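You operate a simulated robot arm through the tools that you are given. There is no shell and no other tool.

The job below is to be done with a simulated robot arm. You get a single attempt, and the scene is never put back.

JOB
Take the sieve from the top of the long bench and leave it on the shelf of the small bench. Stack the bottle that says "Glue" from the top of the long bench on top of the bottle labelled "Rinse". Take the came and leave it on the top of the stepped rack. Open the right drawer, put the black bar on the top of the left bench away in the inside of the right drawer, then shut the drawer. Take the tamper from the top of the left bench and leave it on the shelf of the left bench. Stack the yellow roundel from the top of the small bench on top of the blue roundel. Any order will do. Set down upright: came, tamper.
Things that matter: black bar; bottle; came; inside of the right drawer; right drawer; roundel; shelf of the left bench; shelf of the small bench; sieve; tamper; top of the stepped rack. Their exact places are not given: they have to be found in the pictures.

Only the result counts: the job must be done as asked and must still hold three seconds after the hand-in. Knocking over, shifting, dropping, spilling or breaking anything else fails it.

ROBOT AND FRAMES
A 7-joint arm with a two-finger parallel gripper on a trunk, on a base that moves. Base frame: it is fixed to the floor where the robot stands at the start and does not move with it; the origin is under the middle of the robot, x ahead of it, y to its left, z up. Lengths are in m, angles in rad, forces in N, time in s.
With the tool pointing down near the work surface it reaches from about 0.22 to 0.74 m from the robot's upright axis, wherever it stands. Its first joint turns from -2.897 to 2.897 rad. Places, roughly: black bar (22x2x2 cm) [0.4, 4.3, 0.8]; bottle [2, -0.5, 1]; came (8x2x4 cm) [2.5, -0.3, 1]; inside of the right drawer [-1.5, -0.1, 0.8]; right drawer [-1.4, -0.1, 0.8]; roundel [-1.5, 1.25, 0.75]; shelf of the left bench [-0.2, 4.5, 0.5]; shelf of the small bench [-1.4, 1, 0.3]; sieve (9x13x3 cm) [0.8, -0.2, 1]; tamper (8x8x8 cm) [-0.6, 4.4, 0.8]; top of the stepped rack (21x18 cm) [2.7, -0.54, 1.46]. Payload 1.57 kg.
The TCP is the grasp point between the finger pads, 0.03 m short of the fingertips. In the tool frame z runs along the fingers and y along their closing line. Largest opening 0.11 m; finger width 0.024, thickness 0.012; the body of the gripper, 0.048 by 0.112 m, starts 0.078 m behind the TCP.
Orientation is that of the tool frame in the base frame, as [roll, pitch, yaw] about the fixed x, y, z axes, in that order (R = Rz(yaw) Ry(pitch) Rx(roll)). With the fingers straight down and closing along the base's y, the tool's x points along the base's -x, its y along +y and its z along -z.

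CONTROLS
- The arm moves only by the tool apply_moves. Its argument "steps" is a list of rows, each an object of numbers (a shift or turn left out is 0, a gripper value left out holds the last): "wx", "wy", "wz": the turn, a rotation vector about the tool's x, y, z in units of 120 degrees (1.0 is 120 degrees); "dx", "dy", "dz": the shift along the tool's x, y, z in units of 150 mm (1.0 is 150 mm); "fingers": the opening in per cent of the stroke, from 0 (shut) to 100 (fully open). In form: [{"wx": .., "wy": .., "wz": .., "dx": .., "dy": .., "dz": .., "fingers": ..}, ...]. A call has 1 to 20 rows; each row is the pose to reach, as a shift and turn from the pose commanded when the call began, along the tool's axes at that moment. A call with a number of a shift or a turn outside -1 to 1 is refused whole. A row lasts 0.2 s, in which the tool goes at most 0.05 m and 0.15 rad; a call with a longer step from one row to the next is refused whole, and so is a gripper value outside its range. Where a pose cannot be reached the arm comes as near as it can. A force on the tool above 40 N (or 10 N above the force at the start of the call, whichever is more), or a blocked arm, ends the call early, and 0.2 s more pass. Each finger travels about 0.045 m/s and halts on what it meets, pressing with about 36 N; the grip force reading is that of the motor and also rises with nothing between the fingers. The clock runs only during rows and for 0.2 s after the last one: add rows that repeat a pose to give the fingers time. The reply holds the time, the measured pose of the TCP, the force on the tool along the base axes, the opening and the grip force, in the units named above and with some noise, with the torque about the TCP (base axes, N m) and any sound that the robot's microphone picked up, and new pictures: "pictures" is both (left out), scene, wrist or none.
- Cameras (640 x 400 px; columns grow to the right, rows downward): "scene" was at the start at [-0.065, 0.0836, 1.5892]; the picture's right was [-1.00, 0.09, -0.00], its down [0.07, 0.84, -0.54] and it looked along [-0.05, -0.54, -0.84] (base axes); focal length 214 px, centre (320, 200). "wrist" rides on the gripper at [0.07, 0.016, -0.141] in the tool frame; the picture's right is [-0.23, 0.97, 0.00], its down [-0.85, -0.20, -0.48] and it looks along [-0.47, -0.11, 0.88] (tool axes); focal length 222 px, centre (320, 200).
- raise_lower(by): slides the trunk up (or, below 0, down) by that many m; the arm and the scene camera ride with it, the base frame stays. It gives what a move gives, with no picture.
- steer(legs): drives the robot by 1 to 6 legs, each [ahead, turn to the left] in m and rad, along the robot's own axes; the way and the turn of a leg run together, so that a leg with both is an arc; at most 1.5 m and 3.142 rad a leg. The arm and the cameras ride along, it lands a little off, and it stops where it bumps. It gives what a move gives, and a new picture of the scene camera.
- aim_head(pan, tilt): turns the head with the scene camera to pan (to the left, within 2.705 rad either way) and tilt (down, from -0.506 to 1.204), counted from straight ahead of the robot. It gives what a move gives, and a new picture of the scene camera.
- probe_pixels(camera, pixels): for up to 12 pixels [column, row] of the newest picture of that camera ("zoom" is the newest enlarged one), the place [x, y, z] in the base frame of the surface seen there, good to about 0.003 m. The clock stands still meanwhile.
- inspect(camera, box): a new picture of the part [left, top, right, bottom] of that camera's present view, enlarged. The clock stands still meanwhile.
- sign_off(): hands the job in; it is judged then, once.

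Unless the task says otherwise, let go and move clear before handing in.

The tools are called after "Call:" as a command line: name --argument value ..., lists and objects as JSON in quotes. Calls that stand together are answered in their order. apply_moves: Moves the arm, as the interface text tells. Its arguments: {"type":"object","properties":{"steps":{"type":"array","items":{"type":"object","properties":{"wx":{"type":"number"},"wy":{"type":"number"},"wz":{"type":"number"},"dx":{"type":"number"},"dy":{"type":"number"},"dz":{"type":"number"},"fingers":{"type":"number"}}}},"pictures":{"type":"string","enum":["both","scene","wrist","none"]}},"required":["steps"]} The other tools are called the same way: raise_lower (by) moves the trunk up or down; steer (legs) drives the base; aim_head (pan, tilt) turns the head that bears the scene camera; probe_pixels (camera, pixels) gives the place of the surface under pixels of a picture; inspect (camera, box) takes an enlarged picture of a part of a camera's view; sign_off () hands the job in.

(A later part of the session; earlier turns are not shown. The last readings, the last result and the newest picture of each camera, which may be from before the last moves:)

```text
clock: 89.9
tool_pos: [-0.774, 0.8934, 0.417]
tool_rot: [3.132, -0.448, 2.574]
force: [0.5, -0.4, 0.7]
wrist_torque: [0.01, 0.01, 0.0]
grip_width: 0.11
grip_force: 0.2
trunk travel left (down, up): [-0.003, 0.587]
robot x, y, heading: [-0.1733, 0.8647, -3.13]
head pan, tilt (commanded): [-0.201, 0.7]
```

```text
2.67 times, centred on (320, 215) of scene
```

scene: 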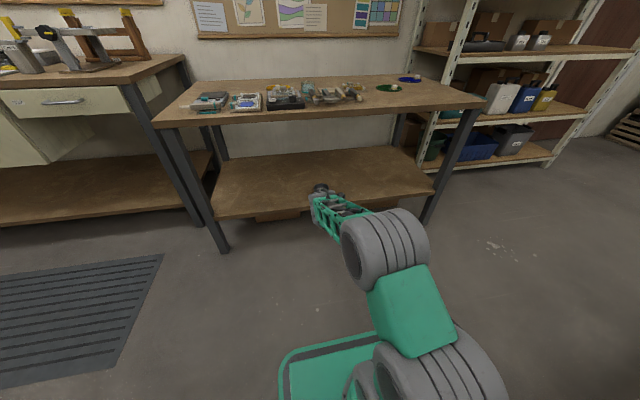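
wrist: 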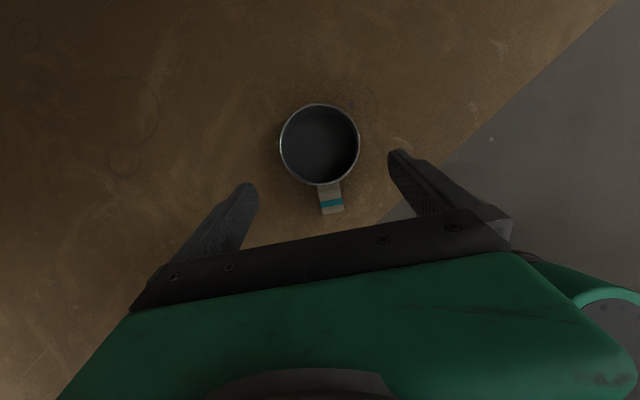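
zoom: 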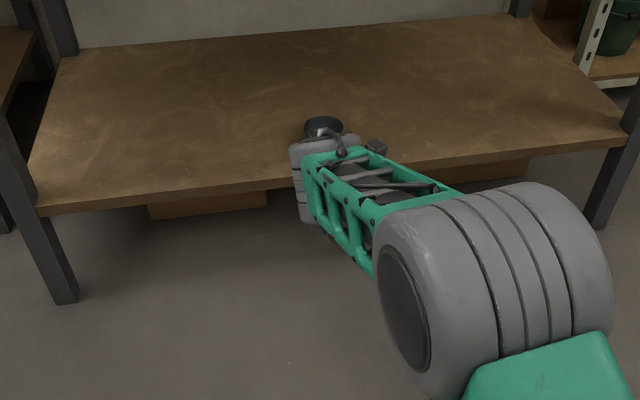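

The sieve rests on the shelf. Raise the trunk and look at the roundels on the small bench top.

Call:
raise_lower --by 0.5

Call:
aim_head --pan -0.2 --tilt 0.65

Call:
inspect --camera "scene" --box '[320, 110, 480, 210]'

```text
refused: 0.5 is not a number from -0.4 to 0.4
```

```text
clock: 90.5
tool_pos: [-0.7738, 0.8956, 0.4175]
tool_rot: [3.131, -0.446, 2.575]
force: [-0.2, 0.3, 0.3]
wrist_torque: [0.01, 0.02, -0.02]
grip_width: 0.1097
grip_force: 0.0
trunk travel left (down, up): [-0.003, 0.587]
robot x, y, heading: [-0.1741, 0.8662, -3.131]
head pan, tilt (commanded): [-0.201, 0.649]
```

scene: 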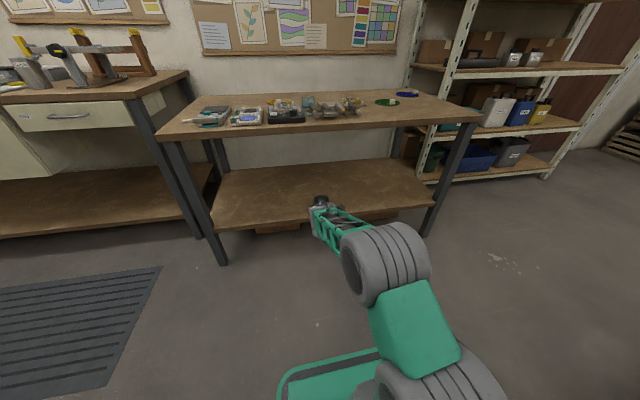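

```text
4.00 times, centred on (400, 160) of scene
```

zoom: 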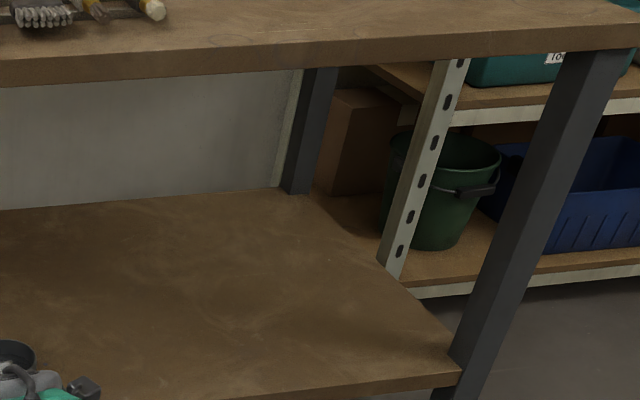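

Call:
raise_lower --by 0.4

Call:
raise_lower --by 0.15

Call:
aim_head --pan -0.3 --tilt 0.65

Call:
inspect --camera "scene" --box '[220, 110, 420, 240]'

```text
clock: 94.4
tool_pos: [-0.7748, 0.8947, 0.8173]
tool_rot: [3.132, -0.447, 2.575]
force: [-0.2, 1.2, -0.4]
wrist_torque: [0.03, -0.01, -0.02]
grip_width: 0.11
grip_force: 0.0
trunk travel left (down, up): [-0.403, 0.187]
robot x, y, heading: [-0.1777, 0.872, -3.13]
head pan, tilt (commanded): [-0.201, 0.649]
```

```text
clock: 96.1
tool_pos: [-0.7753, 0.8962, 0.9675]
tool_rot: [3.131, -0.447, 2.573]
force: [0.4, 0.1, 0.5]
wrist_torque: [0.01, -0.03, 0.03]
grip_width: 0.1102
grip_force: 0.0
trunk travel left (down, up): [-0.553, 0.037]
robot x, y, heading: [-0.1737, 0.8673, -3.128]
head pan, tilt (commanded): [-0.201, 0.649]
```

```text
clock: 96.8
tool_pos: [-0.7751, 0.8951, 0.9665]
tool_rot: [3.131, -0.446, 2.574]
force: [0.0, -0.5, -0.5]
wrist_torque: [0.0, -0.01, 0.0]
grip_width: 0.1101
grip_force: 0.2
trunk travel left (down, up): [-0.553, 0.037]
robot x, y, heading: [-0.1776, 0.8685, -3.126]
head pan, tilt (commanded): [-0.3, 0.649]
```

scene: 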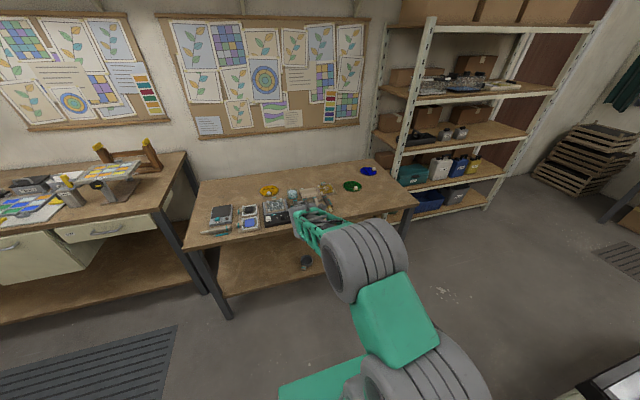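

```text
3.08 times, centred on (320, 175) of scene
```

zoom: 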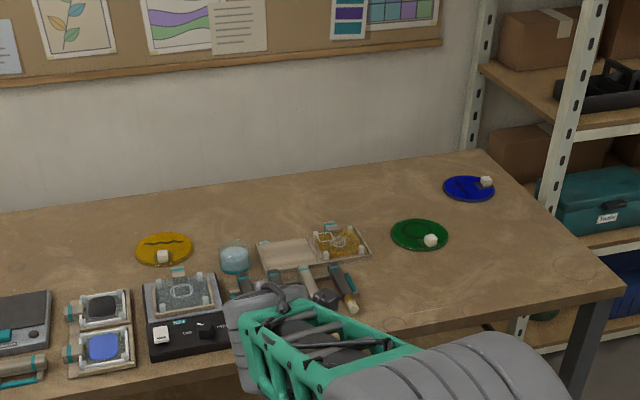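

Zoom in further on the yellow and blue roundels and probe their geometry.

Call:
inspect --camera "scene" --box '[345, 150, 393, 180]'

Call:
probe_pixels --camera "zoom" --pixels '[[320, 200], [230, 200], [400, 220], [300, 150], [310, 280], [400, 190], [420, 200], [370, 170]]'

Call:
inspect --camera "scene" --box '[245, 170, 293, 200]'

```text
13.33 times, centred on (369, 165) of scene
```

zoom: 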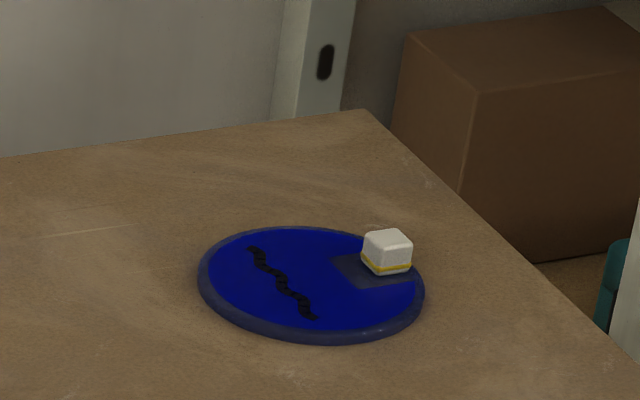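

```text
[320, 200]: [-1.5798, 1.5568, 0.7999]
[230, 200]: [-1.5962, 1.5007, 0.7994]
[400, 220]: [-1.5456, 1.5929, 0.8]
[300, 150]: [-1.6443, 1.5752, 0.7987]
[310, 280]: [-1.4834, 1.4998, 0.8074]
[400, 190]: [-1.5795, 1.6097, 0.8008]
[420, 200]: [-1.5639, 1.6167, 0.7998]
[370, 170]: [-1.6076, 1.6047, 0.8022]
```

```text
13.33 times, centred on (269, 185) of scene
```

zoom: 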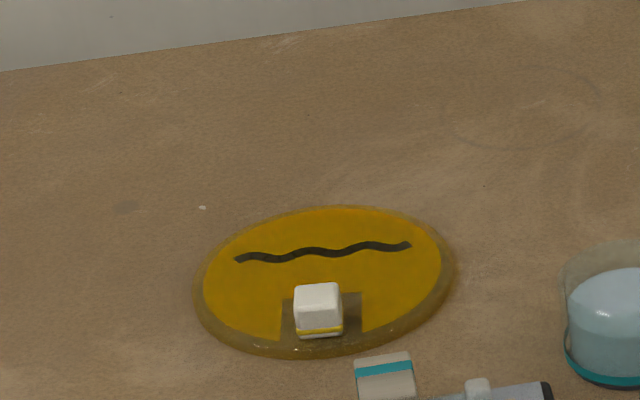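

The knob stands near the rim of each roundel. Measure the blue roundel precisely.

Call:
inspect --camera "scene" --box '[345, 150, 393, 180]'

Call:
probe_pixels --camera "zoom" --pixels '[[205, 270], [418, 290], [290, 230], [320, 335], [310, 280], [386, 238], [386, 262], [370, 245], [405, 245], [345, 275], [400, 283], [250, 320]]'

Call:
inspect --camera "scene" --box '[245, 170, 293, 200]'

Call:
probe_pixels --camera "zoom" --pixels '[[200, 280], [448, 270], [330, 210], [290, 350], [320, 270], [318, 292], [318, 325], [300, 295], [337, 295], [270, 310], [360, 310], [440, 240]]'

```text
13.33 times, centred on (369, 165) of scene
```

zoom: 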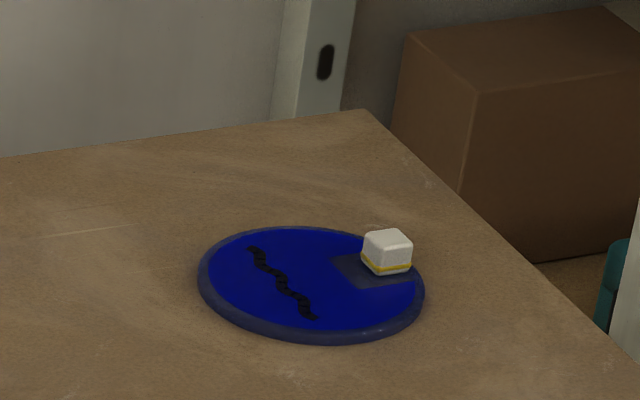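

```text
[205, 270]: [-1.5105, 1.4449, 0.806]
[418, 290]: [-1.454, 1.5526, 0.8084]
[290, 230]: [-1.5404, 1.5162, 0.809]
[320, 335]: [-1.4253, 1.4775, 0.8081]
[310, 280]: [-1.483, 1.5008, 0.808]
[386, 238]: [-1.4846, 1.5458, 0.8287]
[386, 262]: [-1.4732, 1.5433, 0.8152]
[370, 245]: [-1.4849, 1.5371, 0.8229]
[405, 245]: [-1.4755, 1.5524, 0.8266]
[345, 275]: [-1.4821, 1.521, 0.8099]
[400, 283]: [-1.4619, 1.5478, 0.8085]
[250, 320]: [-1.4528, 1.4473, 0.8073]
```

```text
13.33 times, centred on (269, 185) of scene
```

zoom: 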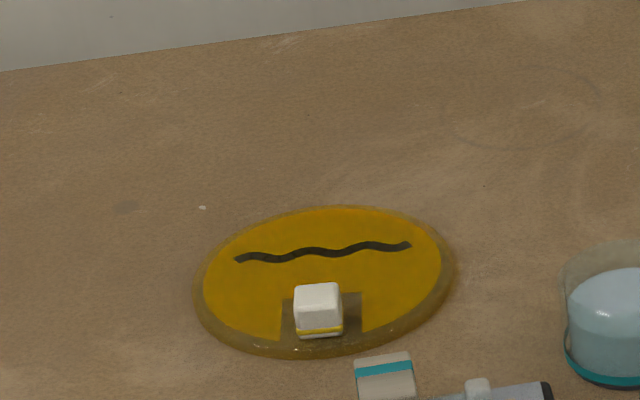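

```text
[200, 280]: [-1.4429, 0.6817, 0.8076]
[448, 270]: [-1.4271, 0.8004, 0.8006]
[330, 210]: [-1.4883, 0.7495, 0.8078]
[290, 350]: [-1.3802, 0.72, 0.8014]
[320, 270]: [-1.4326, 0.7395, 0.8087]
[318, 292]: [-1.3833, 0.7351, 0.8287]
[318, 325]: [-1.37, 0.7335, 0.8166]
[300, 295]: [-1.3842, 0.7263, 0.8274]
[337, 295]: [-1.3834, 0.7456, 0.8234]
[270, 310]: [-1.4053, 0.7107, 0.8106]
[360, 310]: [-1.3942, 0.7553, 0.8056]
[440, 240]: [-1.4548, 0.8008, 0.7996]
```

Measured: blue disc centre ≈(-1.483,1.498), Ø≈0.12, top z≈0.808, knob (2 cm cube, top 0.829) at its +y side; yellow disc centre ≈(-1.43,0.740) with knob at ≈(-1.38,0.736). I'll make the tool vertical and turn it so the fingers close along x (radially on the knob).

Call:
apply_moves --steps '[{"wy": -0.071, "wx": 0.005}, {"wy": -0.142, "wx": 0.005}, {"wy": -0.213, "wx": 0.005}]' --pictures "none"

Call:
apply_moves --steps '[{"wz": 0.069}, {"wz": 0.138}, {"wz": 0.207}, {"wz": 0.276}, {"wz": 0.345}, {"wz": 0.414}, {"wz": 0.48}]' --pictures "both"

```text
clock: 97.6
tool_pos: [-0.7735, 0.8948, 0.9673]
tool_rot: [3.142, 0.002, 2.573]
force: [-0.6, 0.0, 0.0]
wrist_torque: [0.02, 0.01, -0.01]
grip_width: 0.1101
grip_force: 0.0
trunk travel left (down, up): [-0.553, 0.037]
robot x, y, heading: [-0.1773, 0.864, -3.13]
head pan, tilt (commanded): [-0.3, 0.649]
```

```text
clock: 99.2
tool_pos: [-0.7756, 0.8939, 0.9685]
tool_rot: [-3.138, 0.0, 1.565]
force: [0.3, -0.4, -0.3]
wrist_torque: [0.02, 0.03, -0.03]
grip_width: 0.1103
grip_force: 0.1
trunk travel left (down, up): [-0.553, 0.037]
robot x, y, heading: [-0.1785, 0.867, -3.129]
head pan, tilt (commanded): [-0.3, 0.649]
```

scene: 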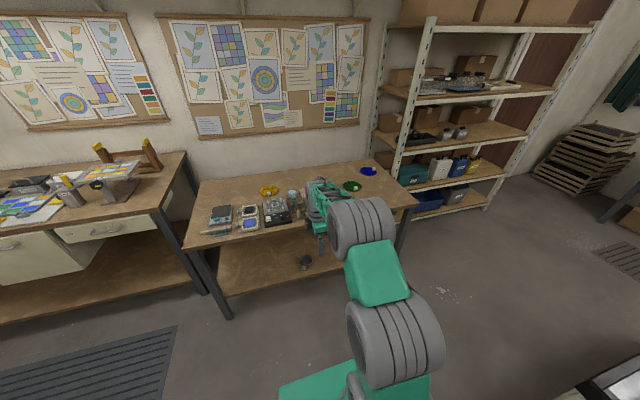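
wrist: 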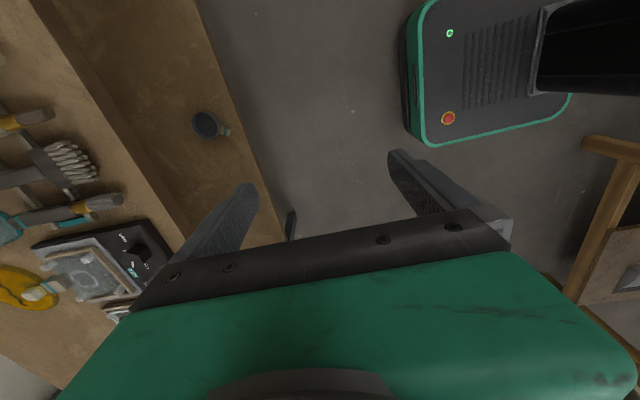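

Tool is vertical with yaw 1.565. Drive 0.56 m forward over the bench (fingertips z≈0.94, above the items).

Call:
steer --legs '[[0.56, 0]]'

Call:
aim_head --pan 0.0 --tilt 0.8

```text
clock: 102.4
tool_pos: [-1.3382, 0.8842, 0.967]
tool_rot: [-3.139, 0.001, 1.569]
force: [0.1, 0.6, 0.1]
wrist_torque: [0.02, -0.03, -0.03]
grip_width: 0.1099
grip_force: 0.1
trunk travel left (down, up): [-0.553, 0.037]
robot x, y, heading: [-0.7423, 0.858, -3.127]
head pan, tilt (commanded): [-0.3, 0.649]
```

scene: 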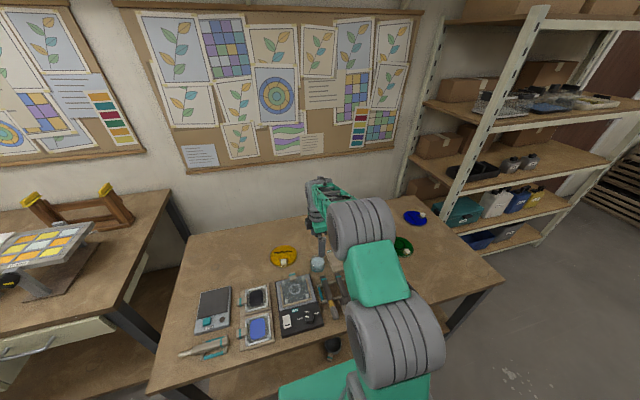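

```text
clock: 103.2
tool_pos: [-1.3381, 0.8845, 0.9685]
tool_rot: [-3.141, 0.0, 1.571]
force: [-0.1, -0.2, 0.3]
wrist_torque: [0.01, -0.03, 0.02]
grip_width: 0.1098
grip_force: 0.1
trunk travel left (down, up): [-0.553, 0.037]
robot x, y, heading: [-0.7399, 0.8553, -3.129]
head pan, tilt (commanded): [0.0, 0.799]
```

scene: 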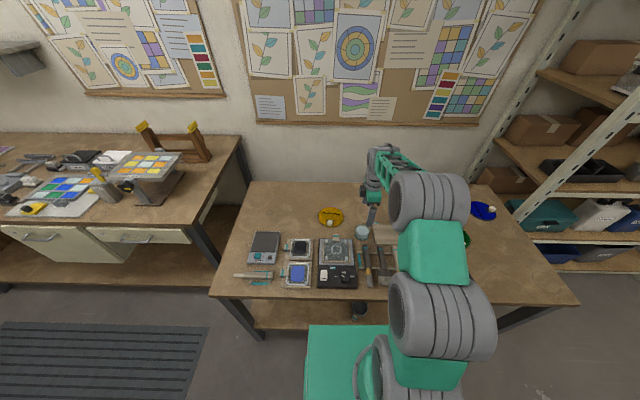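

Call:
inspect --camera "scene" --box '[300, 196, 364, 236]'

Call:
probe_pixels --camera "zoom" --pixels '[[300, 270], [290, 260], [310, 260], [300, 290], [190, 210], [430, 210], [310, 120], [300, 315], [300, 200]]'

```text
10.00 times, centred on (332, 216) of scene
```

zoom: 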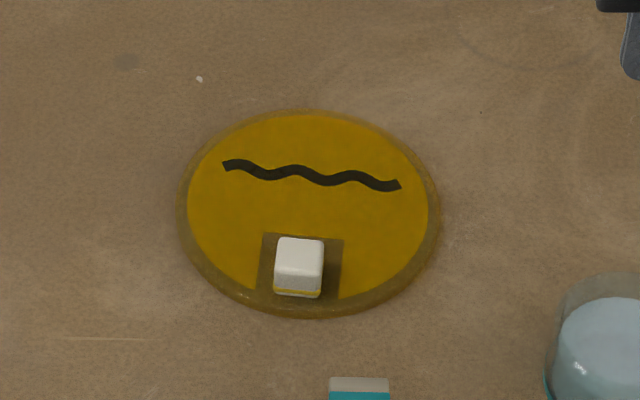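

```text
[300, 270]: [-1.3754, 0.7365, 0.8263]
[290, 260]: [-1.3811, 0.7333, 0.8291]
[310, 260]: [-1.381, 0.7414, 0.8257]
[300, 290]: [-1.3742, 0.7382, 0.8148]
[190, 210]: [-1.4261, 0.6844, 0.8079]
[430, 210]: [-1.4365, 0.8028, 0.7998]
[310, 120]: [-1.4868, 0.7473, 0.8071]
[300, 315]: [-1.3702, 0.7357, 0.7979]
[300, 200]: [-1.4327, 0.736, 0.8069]
```

Knob centre ≈(-1.382,0.737). Check the beige block near (360,390) in the zoom for clearance, then move above the knob with the fingers partly closed.

Call:
inspect --camera "scene" --box '[310, 216, 374, 256]'

Call:
probe_pixels --camera "zoom" --pixels '[[230, 182], [260, 182], [290, 182], [260, 200], [260, 220], [230, 182], [260, 300], [520, 150], [200, 70]]'

Call:
apply_moves --steps '[{"dx": -0.246, "dy": -0.073, "fingers": 80}, {"dx": -0.492, "dy": -0.147, "fingers": 60}, {"dx": -0.737, "dy": -0.22, "fingers": 45}, {"dx": -0.983, "dy": -0.293, "fingers": 40}, {"dx": -0.983, "dy": -0.293, "fingers": 40}, {"dx": -0.983, "dy": -0.293, "fingers": 40}]' --pictures "wrist"

```text
10.00 times, centred on (342, 236) of scene
```

zoom: 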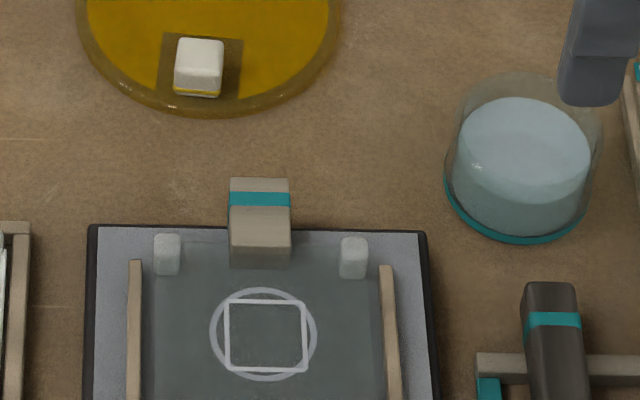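

```text
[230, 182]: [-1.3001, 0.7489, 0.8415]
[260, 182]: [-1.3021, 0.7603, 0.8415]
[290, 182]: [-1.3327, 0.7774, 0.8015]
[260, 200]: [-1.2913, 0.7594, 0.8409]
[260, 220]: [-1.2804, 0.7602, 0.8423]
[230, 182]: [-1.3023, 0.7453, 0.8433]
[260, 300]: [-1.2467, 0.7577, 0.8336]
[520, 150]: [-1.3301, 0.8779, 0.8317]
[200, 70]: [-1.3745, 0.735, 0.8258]
```

```text
clock: 104.6
tool_pos: [-1.3811, 0.7341, 0.9693]
tool_rot: [-3.14, 0.0, 1.57]
force: [0.4, 0.4, -0.1]
wrist_torque: [-0.02, 0.04, 0.0]
grip_width: 0.0439
grip_force: 0.1
trunk travel left (down, up): [-0.553, 0.037]
robot x, y, heading: [-0.738, 0.8564, -3.121]
head pan, tilt (commanded): [0.0, 0.799]
```

wrist: 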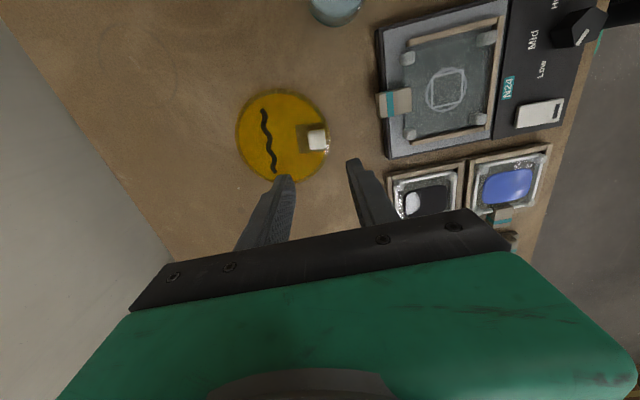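

Call:
inspect --camera "wrist" --box '[240, 90, 400, 190]'

Call:
probe_pixels --camera "zoom" --pixels '[[305, 200], [270, 170], [330, 165], [345, 200], [275, 230], [310, 180], [330, 235], [20, 180], [160, 40]]'

```text
4.00 times, centred on (320, 140) of wrist
```

zoom: 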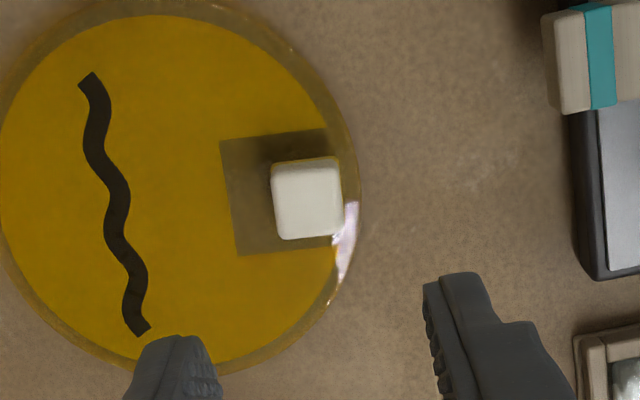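

```text
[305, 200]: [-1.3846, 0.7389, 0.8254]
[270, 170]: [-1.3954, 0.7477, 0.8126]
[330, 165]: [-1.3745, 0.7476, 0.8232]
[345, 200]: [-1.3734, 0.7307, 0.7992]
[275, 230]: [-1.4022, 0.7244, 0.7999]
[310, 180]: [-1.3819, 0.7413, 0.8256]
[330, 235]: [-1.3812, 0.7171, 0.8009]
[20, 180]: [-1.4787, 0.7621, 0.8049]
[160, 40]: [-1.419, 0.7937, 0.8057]
```

Knob centre refined to (-1.3835,0.7385). Shift 4 mm and lower with the trunk.

Call:
apply_moves --steps '[{"dx": 0.03, "dy": -0.017}, {"dx": 0.03, "dy": -0.017}]' --pictures "none"

Call:
raise_lower --by -0.115

Call:
inspect --camera "wrist" --box '[200, 90, 440, 240]'

```text
clock: 105.2
tool_pos: [-1.3859, 0.7395, 0.9678]
tool_rot: [-3.138, 0.0, 1.569]
force: [0.0, -0.7, 0.2]
wrist_torque: [0.01, -0.02, 0.03]
grip_width: 0.0438
grip_force: 0.0
trunk travel left (down, up): [-0.553, 0.037]
robot x, y, heading: [-0.7363, 0.8533, -3.121]
head pan, tilt (commanded): [0.0, 0.799]
```

```text
clock: 106.7
tool_pos: [-1.3855, 0.7393, 0.8539]
tool_rot: [-3.139, 0.001, 1.569]
force: [-0.1, -0.4, 0.5]
wrist_torque: [0.02, 0.02, -0.01]
grip_width: 0.0441
grip_force: 0.1
trunk travel left (down, up): [-0.438, 0.152]
robot x, y, heading: [-0.7404, 0.859, -3.124]
head pan, tilt (commanded): [0.0, 0.799]
```

```text
2.67 times, centred on (320, 165) of wrist
```

zoom: 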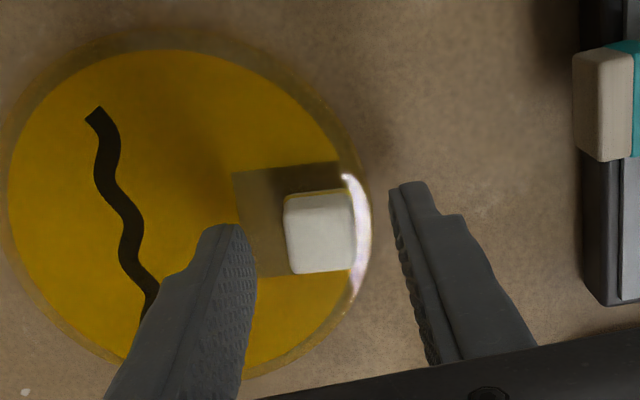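

Aligned. Lower the last 14 mm and close on the knob.

Call:
raise_lower --by -0.0145

Call:
apply_moves --steps '[{"fingers": 25}, {"fingers": 10}, {"fingers": 0}, {"fingers": 0}, {"fingers": 0}]' --pictures "wrist"

```text
clock: 107.3
tool_pos: [-1.3838, 0.7393, 0.8394]
tool_rot: [-3.141, 0.001, 1.57]
force: [0.3, -0.1, 0.0]
wrist_torque: [0.01, 0.0, 0.01]
grip_width: 0.0439
grip_force: 0.1
trunk travel left (down, up): [-0.424, 0.166]
robot x, y, heading: [-0.7387, 0.8563, -3.125]
head pan, tilt (commanded): [0.0, 0.799]
```

```text
clock: 108.5
tool_pos: [-1.3843, 0.7384, 0.8388]
tool_rot: [-3.139, 0.0, 1.57]
force: [-0.4, -0.7, 0.2]
wrist_torque: [-0.02, -0.03, 0.02]
grip_width: 0.0209
grip_force: 34.4
trunk travel left (down, up): [-0.424, 0.166]
robot x, y, heading: [-0.7392, 0.8589, -3.126]
head pan, tilt (commanded): [0.0, 0.799]
```

wrist: 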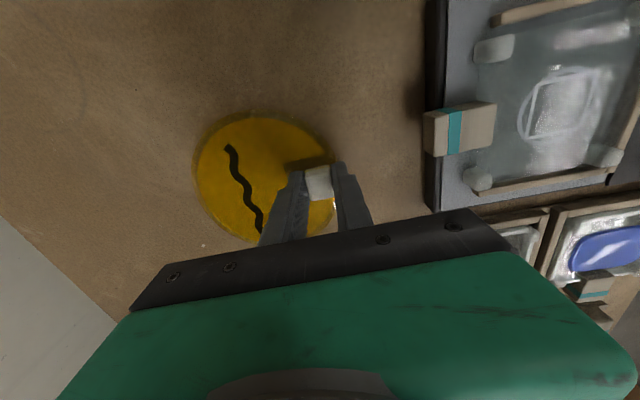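

Gripped (0.021 m). Lift 2 cm and check for slip.

Call:
raise_lower --by 0.02

Call:
inspect --camera "wrist" --box '[160, 70, 480, 270]'

Call:
probe_pixels --camera "zoom" --pixels '[[80, 200], [200, 100], [120, 280], [150, 180], [170, 310], [318, 228], [60, 320]]'

```text
clock: 109.2
tool_pos: [-1.3859, 0.7404, 0.859]
tool_rot: [-3.14, -0.001, 1.571]
force: [0.2, -0.8, -2.2]
wrist_torque: [0.01, -0.06, -0.01]
grip_width: 0.0216
grip_force: 34.3
trunk travel left (down, up): [-0.444, 0.146]
robot x, y, heading: [-0.7381, 0.8588, -3.126]
head pan, tilt (commanded): [0.0, 0.799]
```

```text
2.00 times, centred on (320, 170) of wrist
```

zoom: 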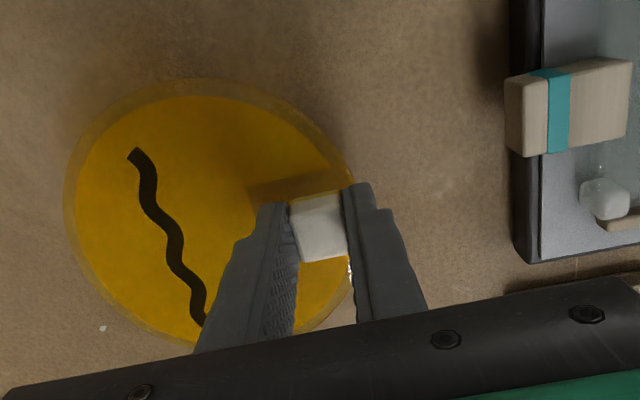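

```text
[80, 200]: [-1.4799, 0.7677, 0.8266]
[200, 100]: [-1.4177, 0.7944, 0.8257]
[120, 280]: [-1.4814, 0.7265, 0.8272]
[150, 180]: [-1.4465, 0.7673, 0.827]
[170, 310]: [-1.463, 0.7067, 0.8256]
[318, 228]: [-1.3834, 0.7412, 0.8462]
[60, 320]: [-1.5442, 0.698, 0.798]
```

The yellow roundel lifted level (disc top 0.0325 below TCP). Raise fully, then reverse, turn, and drive to stand before the blue roundel.

Call:
raise_lower --by 0.14

Call:
steer --legs '[[-0.29, 0], [0, -1.587]]'

```text
clock: 110.8
tool_pos: [-1.3855, 0.7394, 0.9991]
tool_rot: [-3.139, -0.001, 1.569]
force: [-0.9, 0.6, -1.8]
wrist_torque: [-0.02, -0.02, -0.01]
grip_width: 0.0211
grip_force: 34.3
trunk travel left (down, up): [-0.584, 0.006]
robot x, y, heading: [-0.7403, 0.8567, -3.127]
head pan, tilt (commanded): [0.0, 0.799]
```

```text
clock: 116.7
tool_pos: [-0.5527, 1.509, 1.0005]
tool_rot: [-3.14, -0.002, -0.016]
force: [0.2, 0.1, -0.6]
wrist_torque: [-0.1, -0.01, 0.03]
grip_width: 0.0212
grip_force: 34.2
trunk travel left (down, up): [-0.584, 0.006]
robot x, y, heading: [-0.442, 0.8611, 1.575]
head pan, tilt (commanded): [0.0, 0.799]
```

scene: 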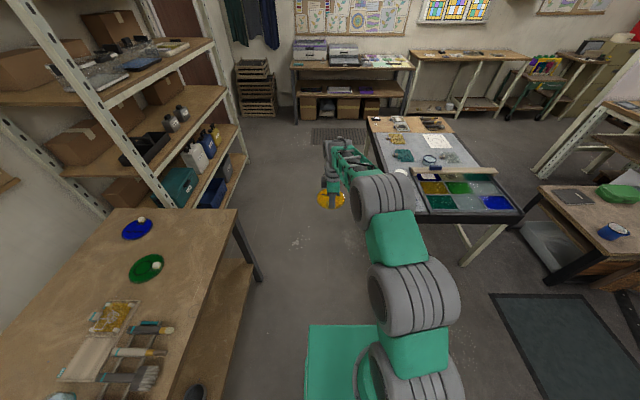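

Disc still held. Drive 0.6 m along +y and turn left to face the bench again.

Call:
steer --legs '[[0.6, 0], [0, 1.567]]'

```text
clock: 123.9
tool_pos: [-1.0932, 1.3544, 0.9994]
tool_rot: [-3.14, 0.0, 1.531]
force: [0.0, 0.2, -1.6]
wrist_torque: [0.02, -0.07, 0.0]
grip_width: 0.021
grip_force: 34.5
trunk travel left (down, up): [-0.584, 0.006]
robot x, y, heading: [-0.4406, 1.4483, 3.121]
head pan, tilt (commanded): [0.0, 0.799]
```

scene: 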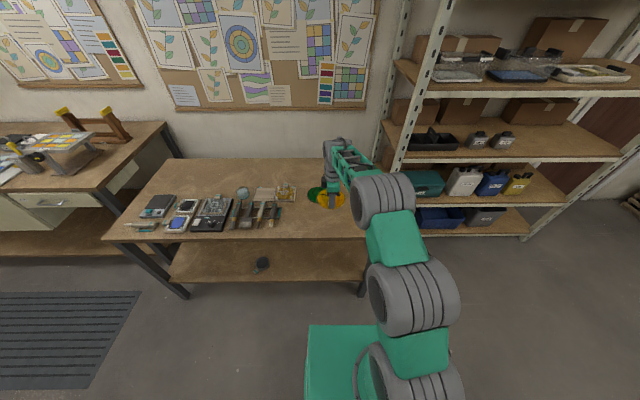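

Call:
steer --legs '[[0.31, 0]]'

Call:
aim_head --pan 0.0 --tilt 0.7

Call:
probe_pixels --camera "scene" --pixels '[[400, 100], [392, 150], [370, 200], [430, 60], [350, 180], [360, 175]]'

```text
clock: 126.0
tool_pos: [-1.4029, 1.3624, 0.9994]
tool_rot: [3.14, 0.0, 1.531]
force: [0.0, 0.1, -1.4]
wrist_torque: [0.04, -0.06, 0.06]
grip_width: 0.0212
grip_force: 34.2
trunk travel left (down, up): [-0.584, 0.006]
robot x, y, heading: [-0.7533, 1.4526, 3.121]
head pan, tilt (commanded): [0.0, 0.799]
```

scene: 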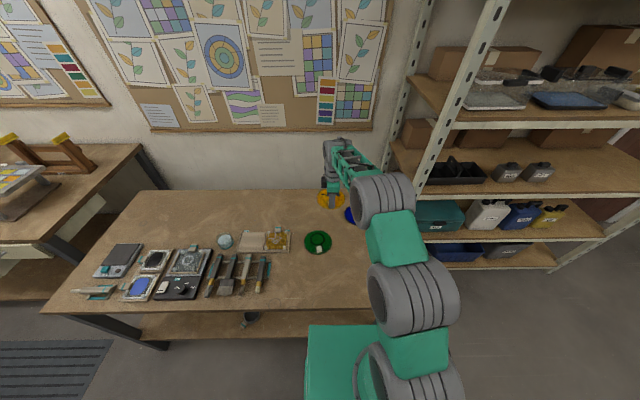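

```text
clock: 126.6
tool_pos: [-1.4023, 1.3615, 0.9995]
tool_rot: [-3.14, 0.001, 1.531]
force: [0.0, 0.8, -1.1]
wrist_torque: [0.04, -0.04, 0.01]
grip_width: 0.0212
grip_force: 34.4
trunk travel left (down, up): [-0.584, 0.006]
robot x, y, heading: [-0.754, 1.4523, 3.117]
head pan, tilt (commanded): [0.0, 0.7]
```

scene: 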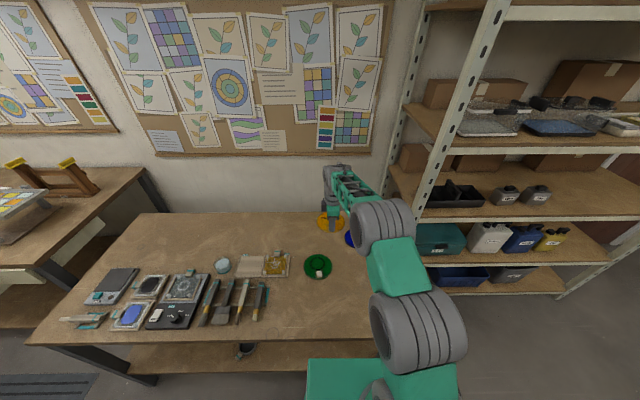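

```text
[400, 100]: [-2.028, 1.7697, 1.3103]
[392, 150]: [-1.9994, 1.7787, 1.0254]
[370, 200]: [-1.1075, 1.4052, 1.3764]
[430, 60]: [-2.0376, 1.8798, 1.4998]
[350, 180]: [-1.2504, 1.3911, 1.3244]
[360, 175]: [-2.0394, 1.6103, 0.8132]
```

Now shift the arm so the yellow disc comes over the blue one, offset ~3 cm away from the blue knob (TCP target ≈(-1.4385,1.4635)).

Call:
apply_moves --steps '[{"dx": 0.223, "dy": -0.09, "wz": -0.006}, {"dx": 0.447, "dy": -0.179, "wz": -0.013}, {"dx": 0.67, "dy": -0.268, "wz": -0.019}, {"dx": 0.67, "dy": -0.268, "wz": -0.019}]' --pictures "both"

```text
clock: 127.6
tool_pos: [-1.4396, 1.463, 0.9978]
tool_rot: [-3.141, -0.001, 1.57]
force: [-0.8, 0.5, -1.2]
wrist_torque: [0.02, -0.03, -0.01]
grip_width: 0.0212
grip_force: 34.0
trunk travel left (down, up): [-0.584, 0.006]
robot x, y, heading: [-0.7545, 1.4497, 3.121]
head pan, tilt (commanded): [0.0, 0.7]
```

scene: 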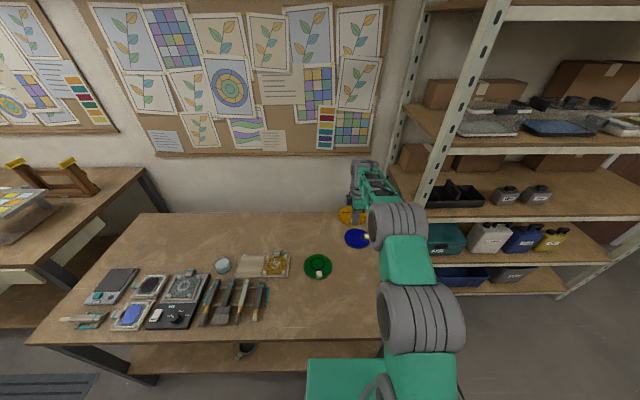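
wrist: 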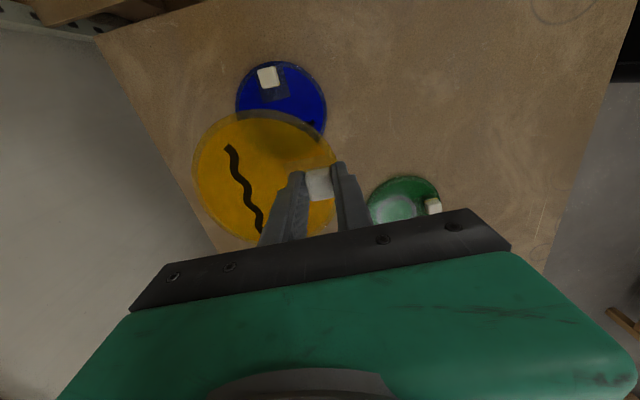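

Probe both discs in the wrist view to verify the intended offset.

Call:
probe_pixels --camera "wrist" --pixels '[[268, 76], [262, 84], [278, 82], [240, 92], [323, 95], [285, 64], [322, 130], [198, 165], [215, 130], [265, 113], [245, 240], [320, 150]]'

```text
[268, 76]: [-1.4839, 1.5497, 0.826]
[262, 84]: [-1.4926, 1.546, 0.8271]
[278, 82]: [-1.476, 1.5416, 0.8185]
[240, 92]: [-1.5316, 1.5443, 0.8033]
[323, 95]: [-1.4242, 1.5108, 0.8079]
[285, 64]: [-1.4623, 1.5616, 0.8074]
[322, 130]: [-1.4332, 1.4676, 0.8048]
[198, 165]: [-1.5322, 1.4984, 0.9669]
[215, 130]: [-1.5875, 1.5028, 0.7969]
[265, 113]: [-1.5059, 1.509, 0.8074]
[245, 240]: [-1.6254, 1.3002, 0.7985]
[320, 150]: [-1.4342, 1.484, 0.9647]
```

Blue knob's inner face is at y≈1.537; yellow's edge now reaches 1.5255. Shift 5 mm toward +y and lower to just above the blue disc.

Call:
apply_moves --steps '[{"dx": 0.033}, {"dx": 0.033}]' --pictures "none"

Call:
raise_lower --by -0.12

Call:
inspect --camera "wrist" --box '[160, 40, 480, 240]'

Call:
probe_pixels --camera "zoom" --pixels '[[240, 70], [80, 200], [200, 105], [330, 150], [320, 225], [300, 60], [350, 120]]'

```text
clock: 128.2
tool_pos: [-1.4385, 1.4691, 1.0001]
tool_rot: [-3.139, -0.002, 1.569]
force: [0.4, -0.3, -1.6]
wrist_torque: [0.02, -0.02, 0.0]
grip_width: 0.0215
grip_force: 34.6
trunk travel left (down, up): [-0.584, 0.006]
robot x, y, heading: [-0.7533, 1.4514, 3.123]
head pan, tilt (commanded): [0.0, 0.7]
```

```text
clock: 129.7
tool_pos: [-1.4398, 1.4701, 0.8796]
tool_rot: [-3.14, -0.001, 1.568]
force: [-0.2, 0.3, -0.6]
wrist_torque: [-0.01, -0.03, 0.02]
grip_width: 0.0214
grip_force: 34.3
trunk travel left (down, up): [-0.464, 0.126]
robot x, y, heading: [-0.7558, 1.4459, 3.119]
head pan, tilt (commanded): [0.0, 0.7]
```

```text
2.00 times, centred on (320, 140) of wrist
```

zoom: 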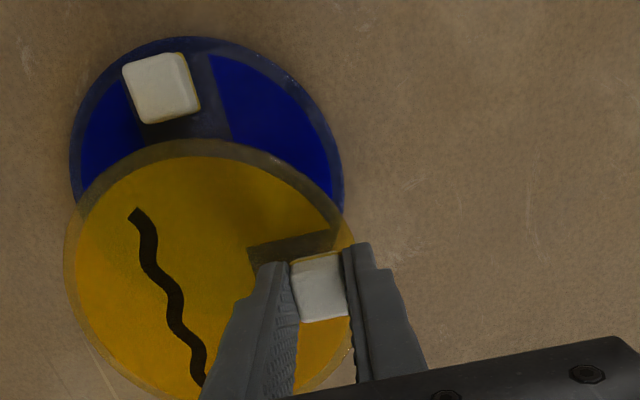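

```text
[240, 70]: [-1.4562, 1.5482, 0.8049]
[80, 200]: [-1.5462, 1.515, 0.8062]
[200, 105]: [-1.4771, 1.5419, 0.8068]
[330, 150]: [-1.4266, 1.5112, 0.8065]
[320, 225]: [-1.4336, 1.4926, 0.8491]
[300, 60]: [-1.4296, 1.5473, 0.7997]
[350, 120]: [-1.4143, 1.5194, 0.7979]
```

Gap to the blue knob looks right (~6 mm). Lower 0.027, then finish slowly with force watch.

Call:
raise_lower --by -0.027

Call:
apply_moves --steps '[{"dz": 0.007}, {"dz": 0.014}, {"dz": 0.02}]' --pictures "wrist"

```text
clock: 130.4
tool_pos: [-1.4386, 1.4705, 0.8529]
tool_rot: [-3.139, -0.001, 1.57]
force: [-0.4, -0.1, -0.8]
wrist_torque: [-0.01, -0.01, -0.01]
grip_width: 0.0212
grip_force: 34.4
trunk travel left (down, up): [-0.437, 0.153]
robot x, y, heading: [-0.7517, 1.4502, 3.119]
head pan, tilt (commanded): [0.0, 0.7]
```

```text
clock: 131.2
tool_pos: [-1.4397, 1.4692, 0.8493]
tool_rot: [-3.14, 0.0, 1.569]
force: [-0.3, -0.1, -1.6]
wrist_torque: [0.02, -0.02, -0.01]
grip_width: 0.0212
grip_force: 34.5
trunk travel left (down, up): [-0.437, 0.153]
robot x, y, heading: [-0.7563, 1.4502, 3.117]
head pan, tilt (commanded): [0.0, 0.7]
```

wrist: 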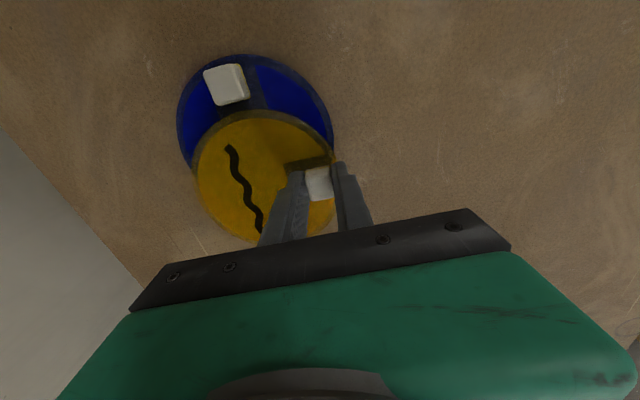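

Call:
apply_moves --steps '[{"dz": 0.007}, {"dz": 0.013}, {"dz": 0.013}]' --pictures "none"

Call:
inspect --camera "wrist" --box '[160, 40, 400, 190]'

Call:
probe_pixels --camera "zoom" --pixels '[[180, 240], [230, 220], [330, 270], [120, 330], [220, 350], [250, 190], [420, 370]]'

```text
clock: 132.1
tool_pos: [-1.4398, 1.4683, 0.8467]
tool_rot: [-3.14, 0.001, 1.569]
force: [0.2, 0.6, -0.6]
wrist_torque: [0.01, -0.03, 0.0]
grip_width: 0.0212
grip_force: 34.3
trunk travel left (down, up): [-0.437, 0.153]
robot x, y, heading: [-0.7532, 1.449, 3.118]
head pan, tilt (commanded): [0.0, 0.7]
```

```text
2.67 times, centred on (280, 115) of wrist
```

zoom: 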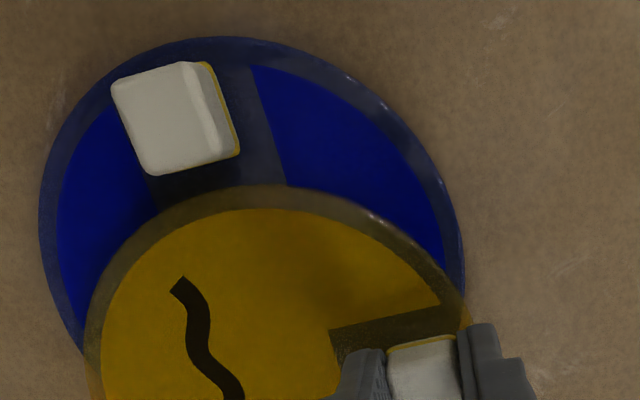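

```text
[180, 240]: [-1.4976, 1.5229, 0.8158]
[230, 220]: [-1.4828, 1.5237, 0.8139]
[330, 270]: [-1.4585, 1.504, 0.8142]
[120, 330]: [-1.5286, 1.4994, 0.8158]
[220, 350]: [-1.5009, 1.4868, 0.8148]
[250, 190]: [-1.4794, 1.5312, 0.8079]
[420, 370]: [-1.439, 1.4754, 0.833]
```

Yellow top is at 0.815 over blue 0.808, nearly in contact. Lower another 2 mm to touch, then release.

Call:
apply_moves --steps '[{"dz": 0.007}, {"dz": 0.014}, {"dz": 0.014}]' --pictures "none"

```text
clock: 132.8
tool_pos: [-1.4391, 1.4686, 0.8469]
tool_rot: [-3.137, 0.001, 1.569]
force: [0.0, -0.4, 5.1]
wrist_torque: [0.13, -0.06, 0.0]
grip_width: 0.0215
grip_force: 34.5
trunk travel left (down, up): [-0.437, 0.153]
robot x, y, heading: [-0.7558, 1.4504, 3.118]
head pan, tilt (commanded): [0.0, 0.7]
```

Contact (5 N). Open the fingers and rise.

Call:
apply_moves --steps '[{"fingers": 25}, {"fingers": 35}, {"fingers": 45}, {"fingers": 45}]' --pictures "none"

Call:
raise_lower --by 0.1

Call:
inspect --camera "wrist" --box '[160, 40, 480, 240]'

Call:
probe_pixels --camera "zoom" --pixels '[[160, 190], [120, 260], [220, 280], [280, 200], [300, 230], [180, 330], [230, 130], [300, 290]]'

```text
clock: 133.8
tool_pos: [-1.4386, 1.4694, 0.845]
tool_rot: [3.142, -0.001, 1.57]
force: [0.1, -0.3, 0.5]
wrist_torque: [0.0, 0.0, 0.03]
grip_width: 0.0495
grip_force: 0.0
trunk travel left (down, up): [-0.437, 0.153]
robot x, y, heading: [-0.7568, 1.4536, 3.118]
head pan, tilt (commanded): [0.0, 0.7]
```

```text
clock: 135.2
tool_pos: [-1.4396, 1.4686, 0.9458]
tool_rot: [-3.141, -0.001, 1.569]
force: [-0.3, -0.2, -0.8]
wrist_torque: [0.02, 0.01, -0.01]
grip_width: 0.0498
grip_force: 0.1
trunk travel left (down, up): [-0.537, 0.053]
robot x, y, heading: [-0.7526, 1.4529, 3.12]
head pan, tilt (commanded): [0.0, 0.7]
```

```text
2.00 times, centred on (320, 140) of wrist
```

zoom: 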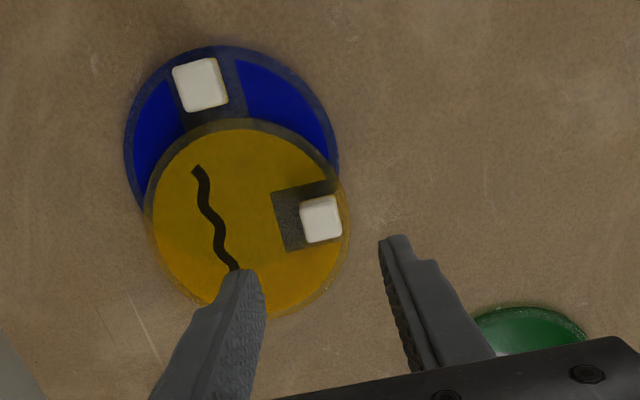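

```text
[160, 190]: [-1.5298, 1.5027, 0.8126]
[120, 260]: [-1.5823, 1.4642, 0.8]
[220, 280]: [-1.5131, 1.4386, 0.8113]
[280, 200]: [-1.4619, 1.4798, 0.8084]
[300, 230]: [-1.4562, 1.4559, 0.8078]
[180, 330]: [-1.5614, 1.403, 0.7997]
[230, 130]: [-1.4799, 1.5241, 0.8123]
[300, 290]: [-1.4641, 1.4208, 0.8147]
```

The yellow roundel rests flat on the blue one. Now go to the right drawer (G37): reverse, turn, drive down, and face it.

Call:
raise_lower --by 0.05

Call:
steer --legs '[[-0.35, 0], [0, 1.59], [1.5, 0]]'

```text
clock: 136.1
tool_pos: [-1.439, 1.469, 0.9943]
tool_rot: [-3.141, 0.0, 1.57]
force: [0.3, -0.8, 1.1]
wrist_torque: [0.0, 0.02, 0.02]
grip_width: 0.0494
grip_force: 0.2
trunk travel left (down, up): [-0.587, 0.003]
robot x, y, heading: [-0.7507, 1.454, 3.118]
head pan, tilt (commanded): [0.0, 0.7]
```

```text
clock: 149.3
tool_pos: [-0.3604, -0.7368, 0.9951]
tool_rot: [-3.139, 0.002, -3.095]
force: [-0.1, -0.1, 0.0]
wrist_torque: [-0.03, 0.02, 0.0]
grip_width: 0.0495
grip_force: 0.0
trunk travel left (down, up): [-0.587, 0.003]
robot x, y, heading: [-0.3735, -0.0522, -1.541]
head pan, tilt (commanded): [0.0, 0.7]
```

scene: 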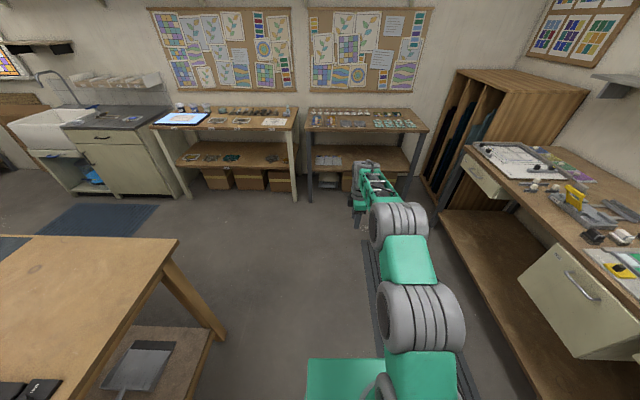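

Call:
steer --legs '[[0, -1.6]]'

Call:
aim_head --pan 0.15 --tilt 0.7

Call:
inspect --camera "scene" --box '[200, 120, 400, 245]'

```text
clock: 153.5
tool_pos: [-1.0638, -0.0541, 0.9955]
tool_rot: [3.142, 0.002, 1.601]
force: [0.7, -0.2, 0.3]
wrist_torque: [-0.03, 0.0, 0.01]
grip_width: 0.0492
grip_force: 0.2
trunk travel left (down, up): [-0.587, 0.003]
robot x, y, heading: [-0.3797, -0.0541, -3.131]
head pan, tilt (commanded): [0.0, 0.7]
```

scene: 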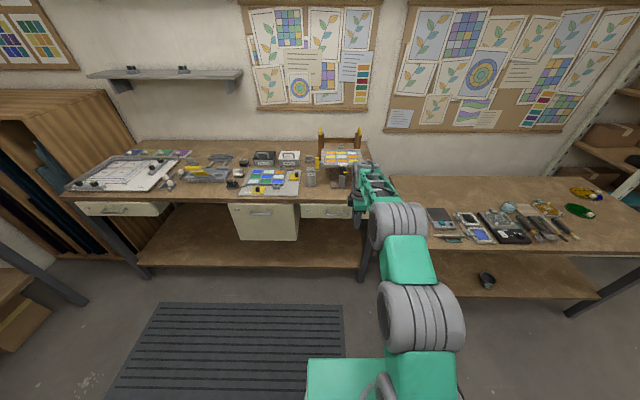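

```text
clock: 154.2
tool_pos: [-1.0623, -0.0555, 0.9958]
tool_rot: [-3.139, 0.0, 1.598]
force: [-0.7, 0.0, -0.3]
wrist_torque: [0.01, -0.04, 0.02]
grip_width: 0.0494
grip_force: 0.0
trunk travel left (down, up): [-0.587, 0.003]
robot x, y, heading: [-0.3797, -0.0532, -3.133]
head pan, tilt (commanded): [0.15, 0.7]
```

scene: 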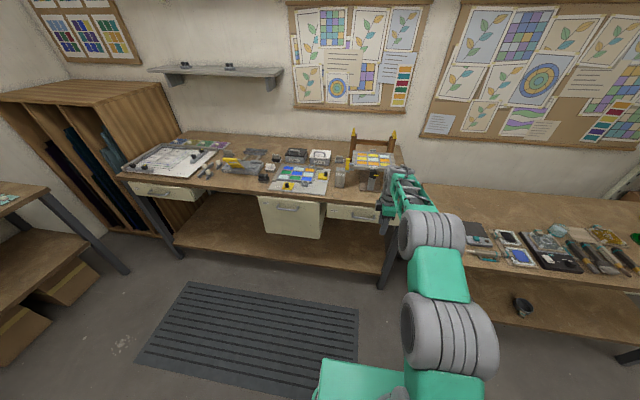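

```text
3.20 times, centred on (300, 182) of scene
```

zoom: 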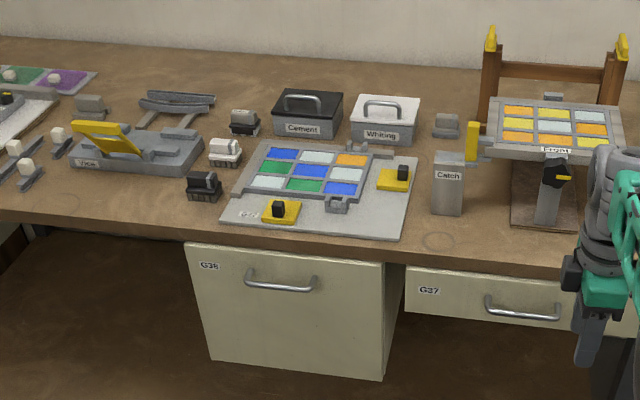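

G37's handle is visible in the zoom at (522,315). Probe it.

Call:
probe_pixels --camera "zoom" --pixels '[[488, 305], [500, 317], [522, 317], [545, 319], [557, 312], [522, 313], [522, 321], [522, 305], [450, 300], [430, 275], [540, 190], [545, 230]]'

```text
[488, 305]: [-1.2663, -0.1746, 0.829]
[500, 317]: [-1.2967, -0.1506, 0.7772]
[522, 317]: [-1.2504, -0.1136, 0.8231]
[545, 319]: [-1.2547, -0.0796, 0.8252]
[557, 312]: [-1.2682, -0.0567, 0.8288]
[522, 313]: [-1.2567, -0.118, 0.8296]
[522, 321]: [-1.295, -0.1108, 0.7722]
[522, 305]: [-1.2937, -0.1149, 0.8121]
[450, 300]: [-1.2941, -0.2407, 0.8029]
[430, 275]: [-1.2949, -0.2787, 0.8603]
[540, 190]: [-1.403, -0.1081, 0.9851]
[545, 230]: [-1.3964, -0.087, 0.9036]
```

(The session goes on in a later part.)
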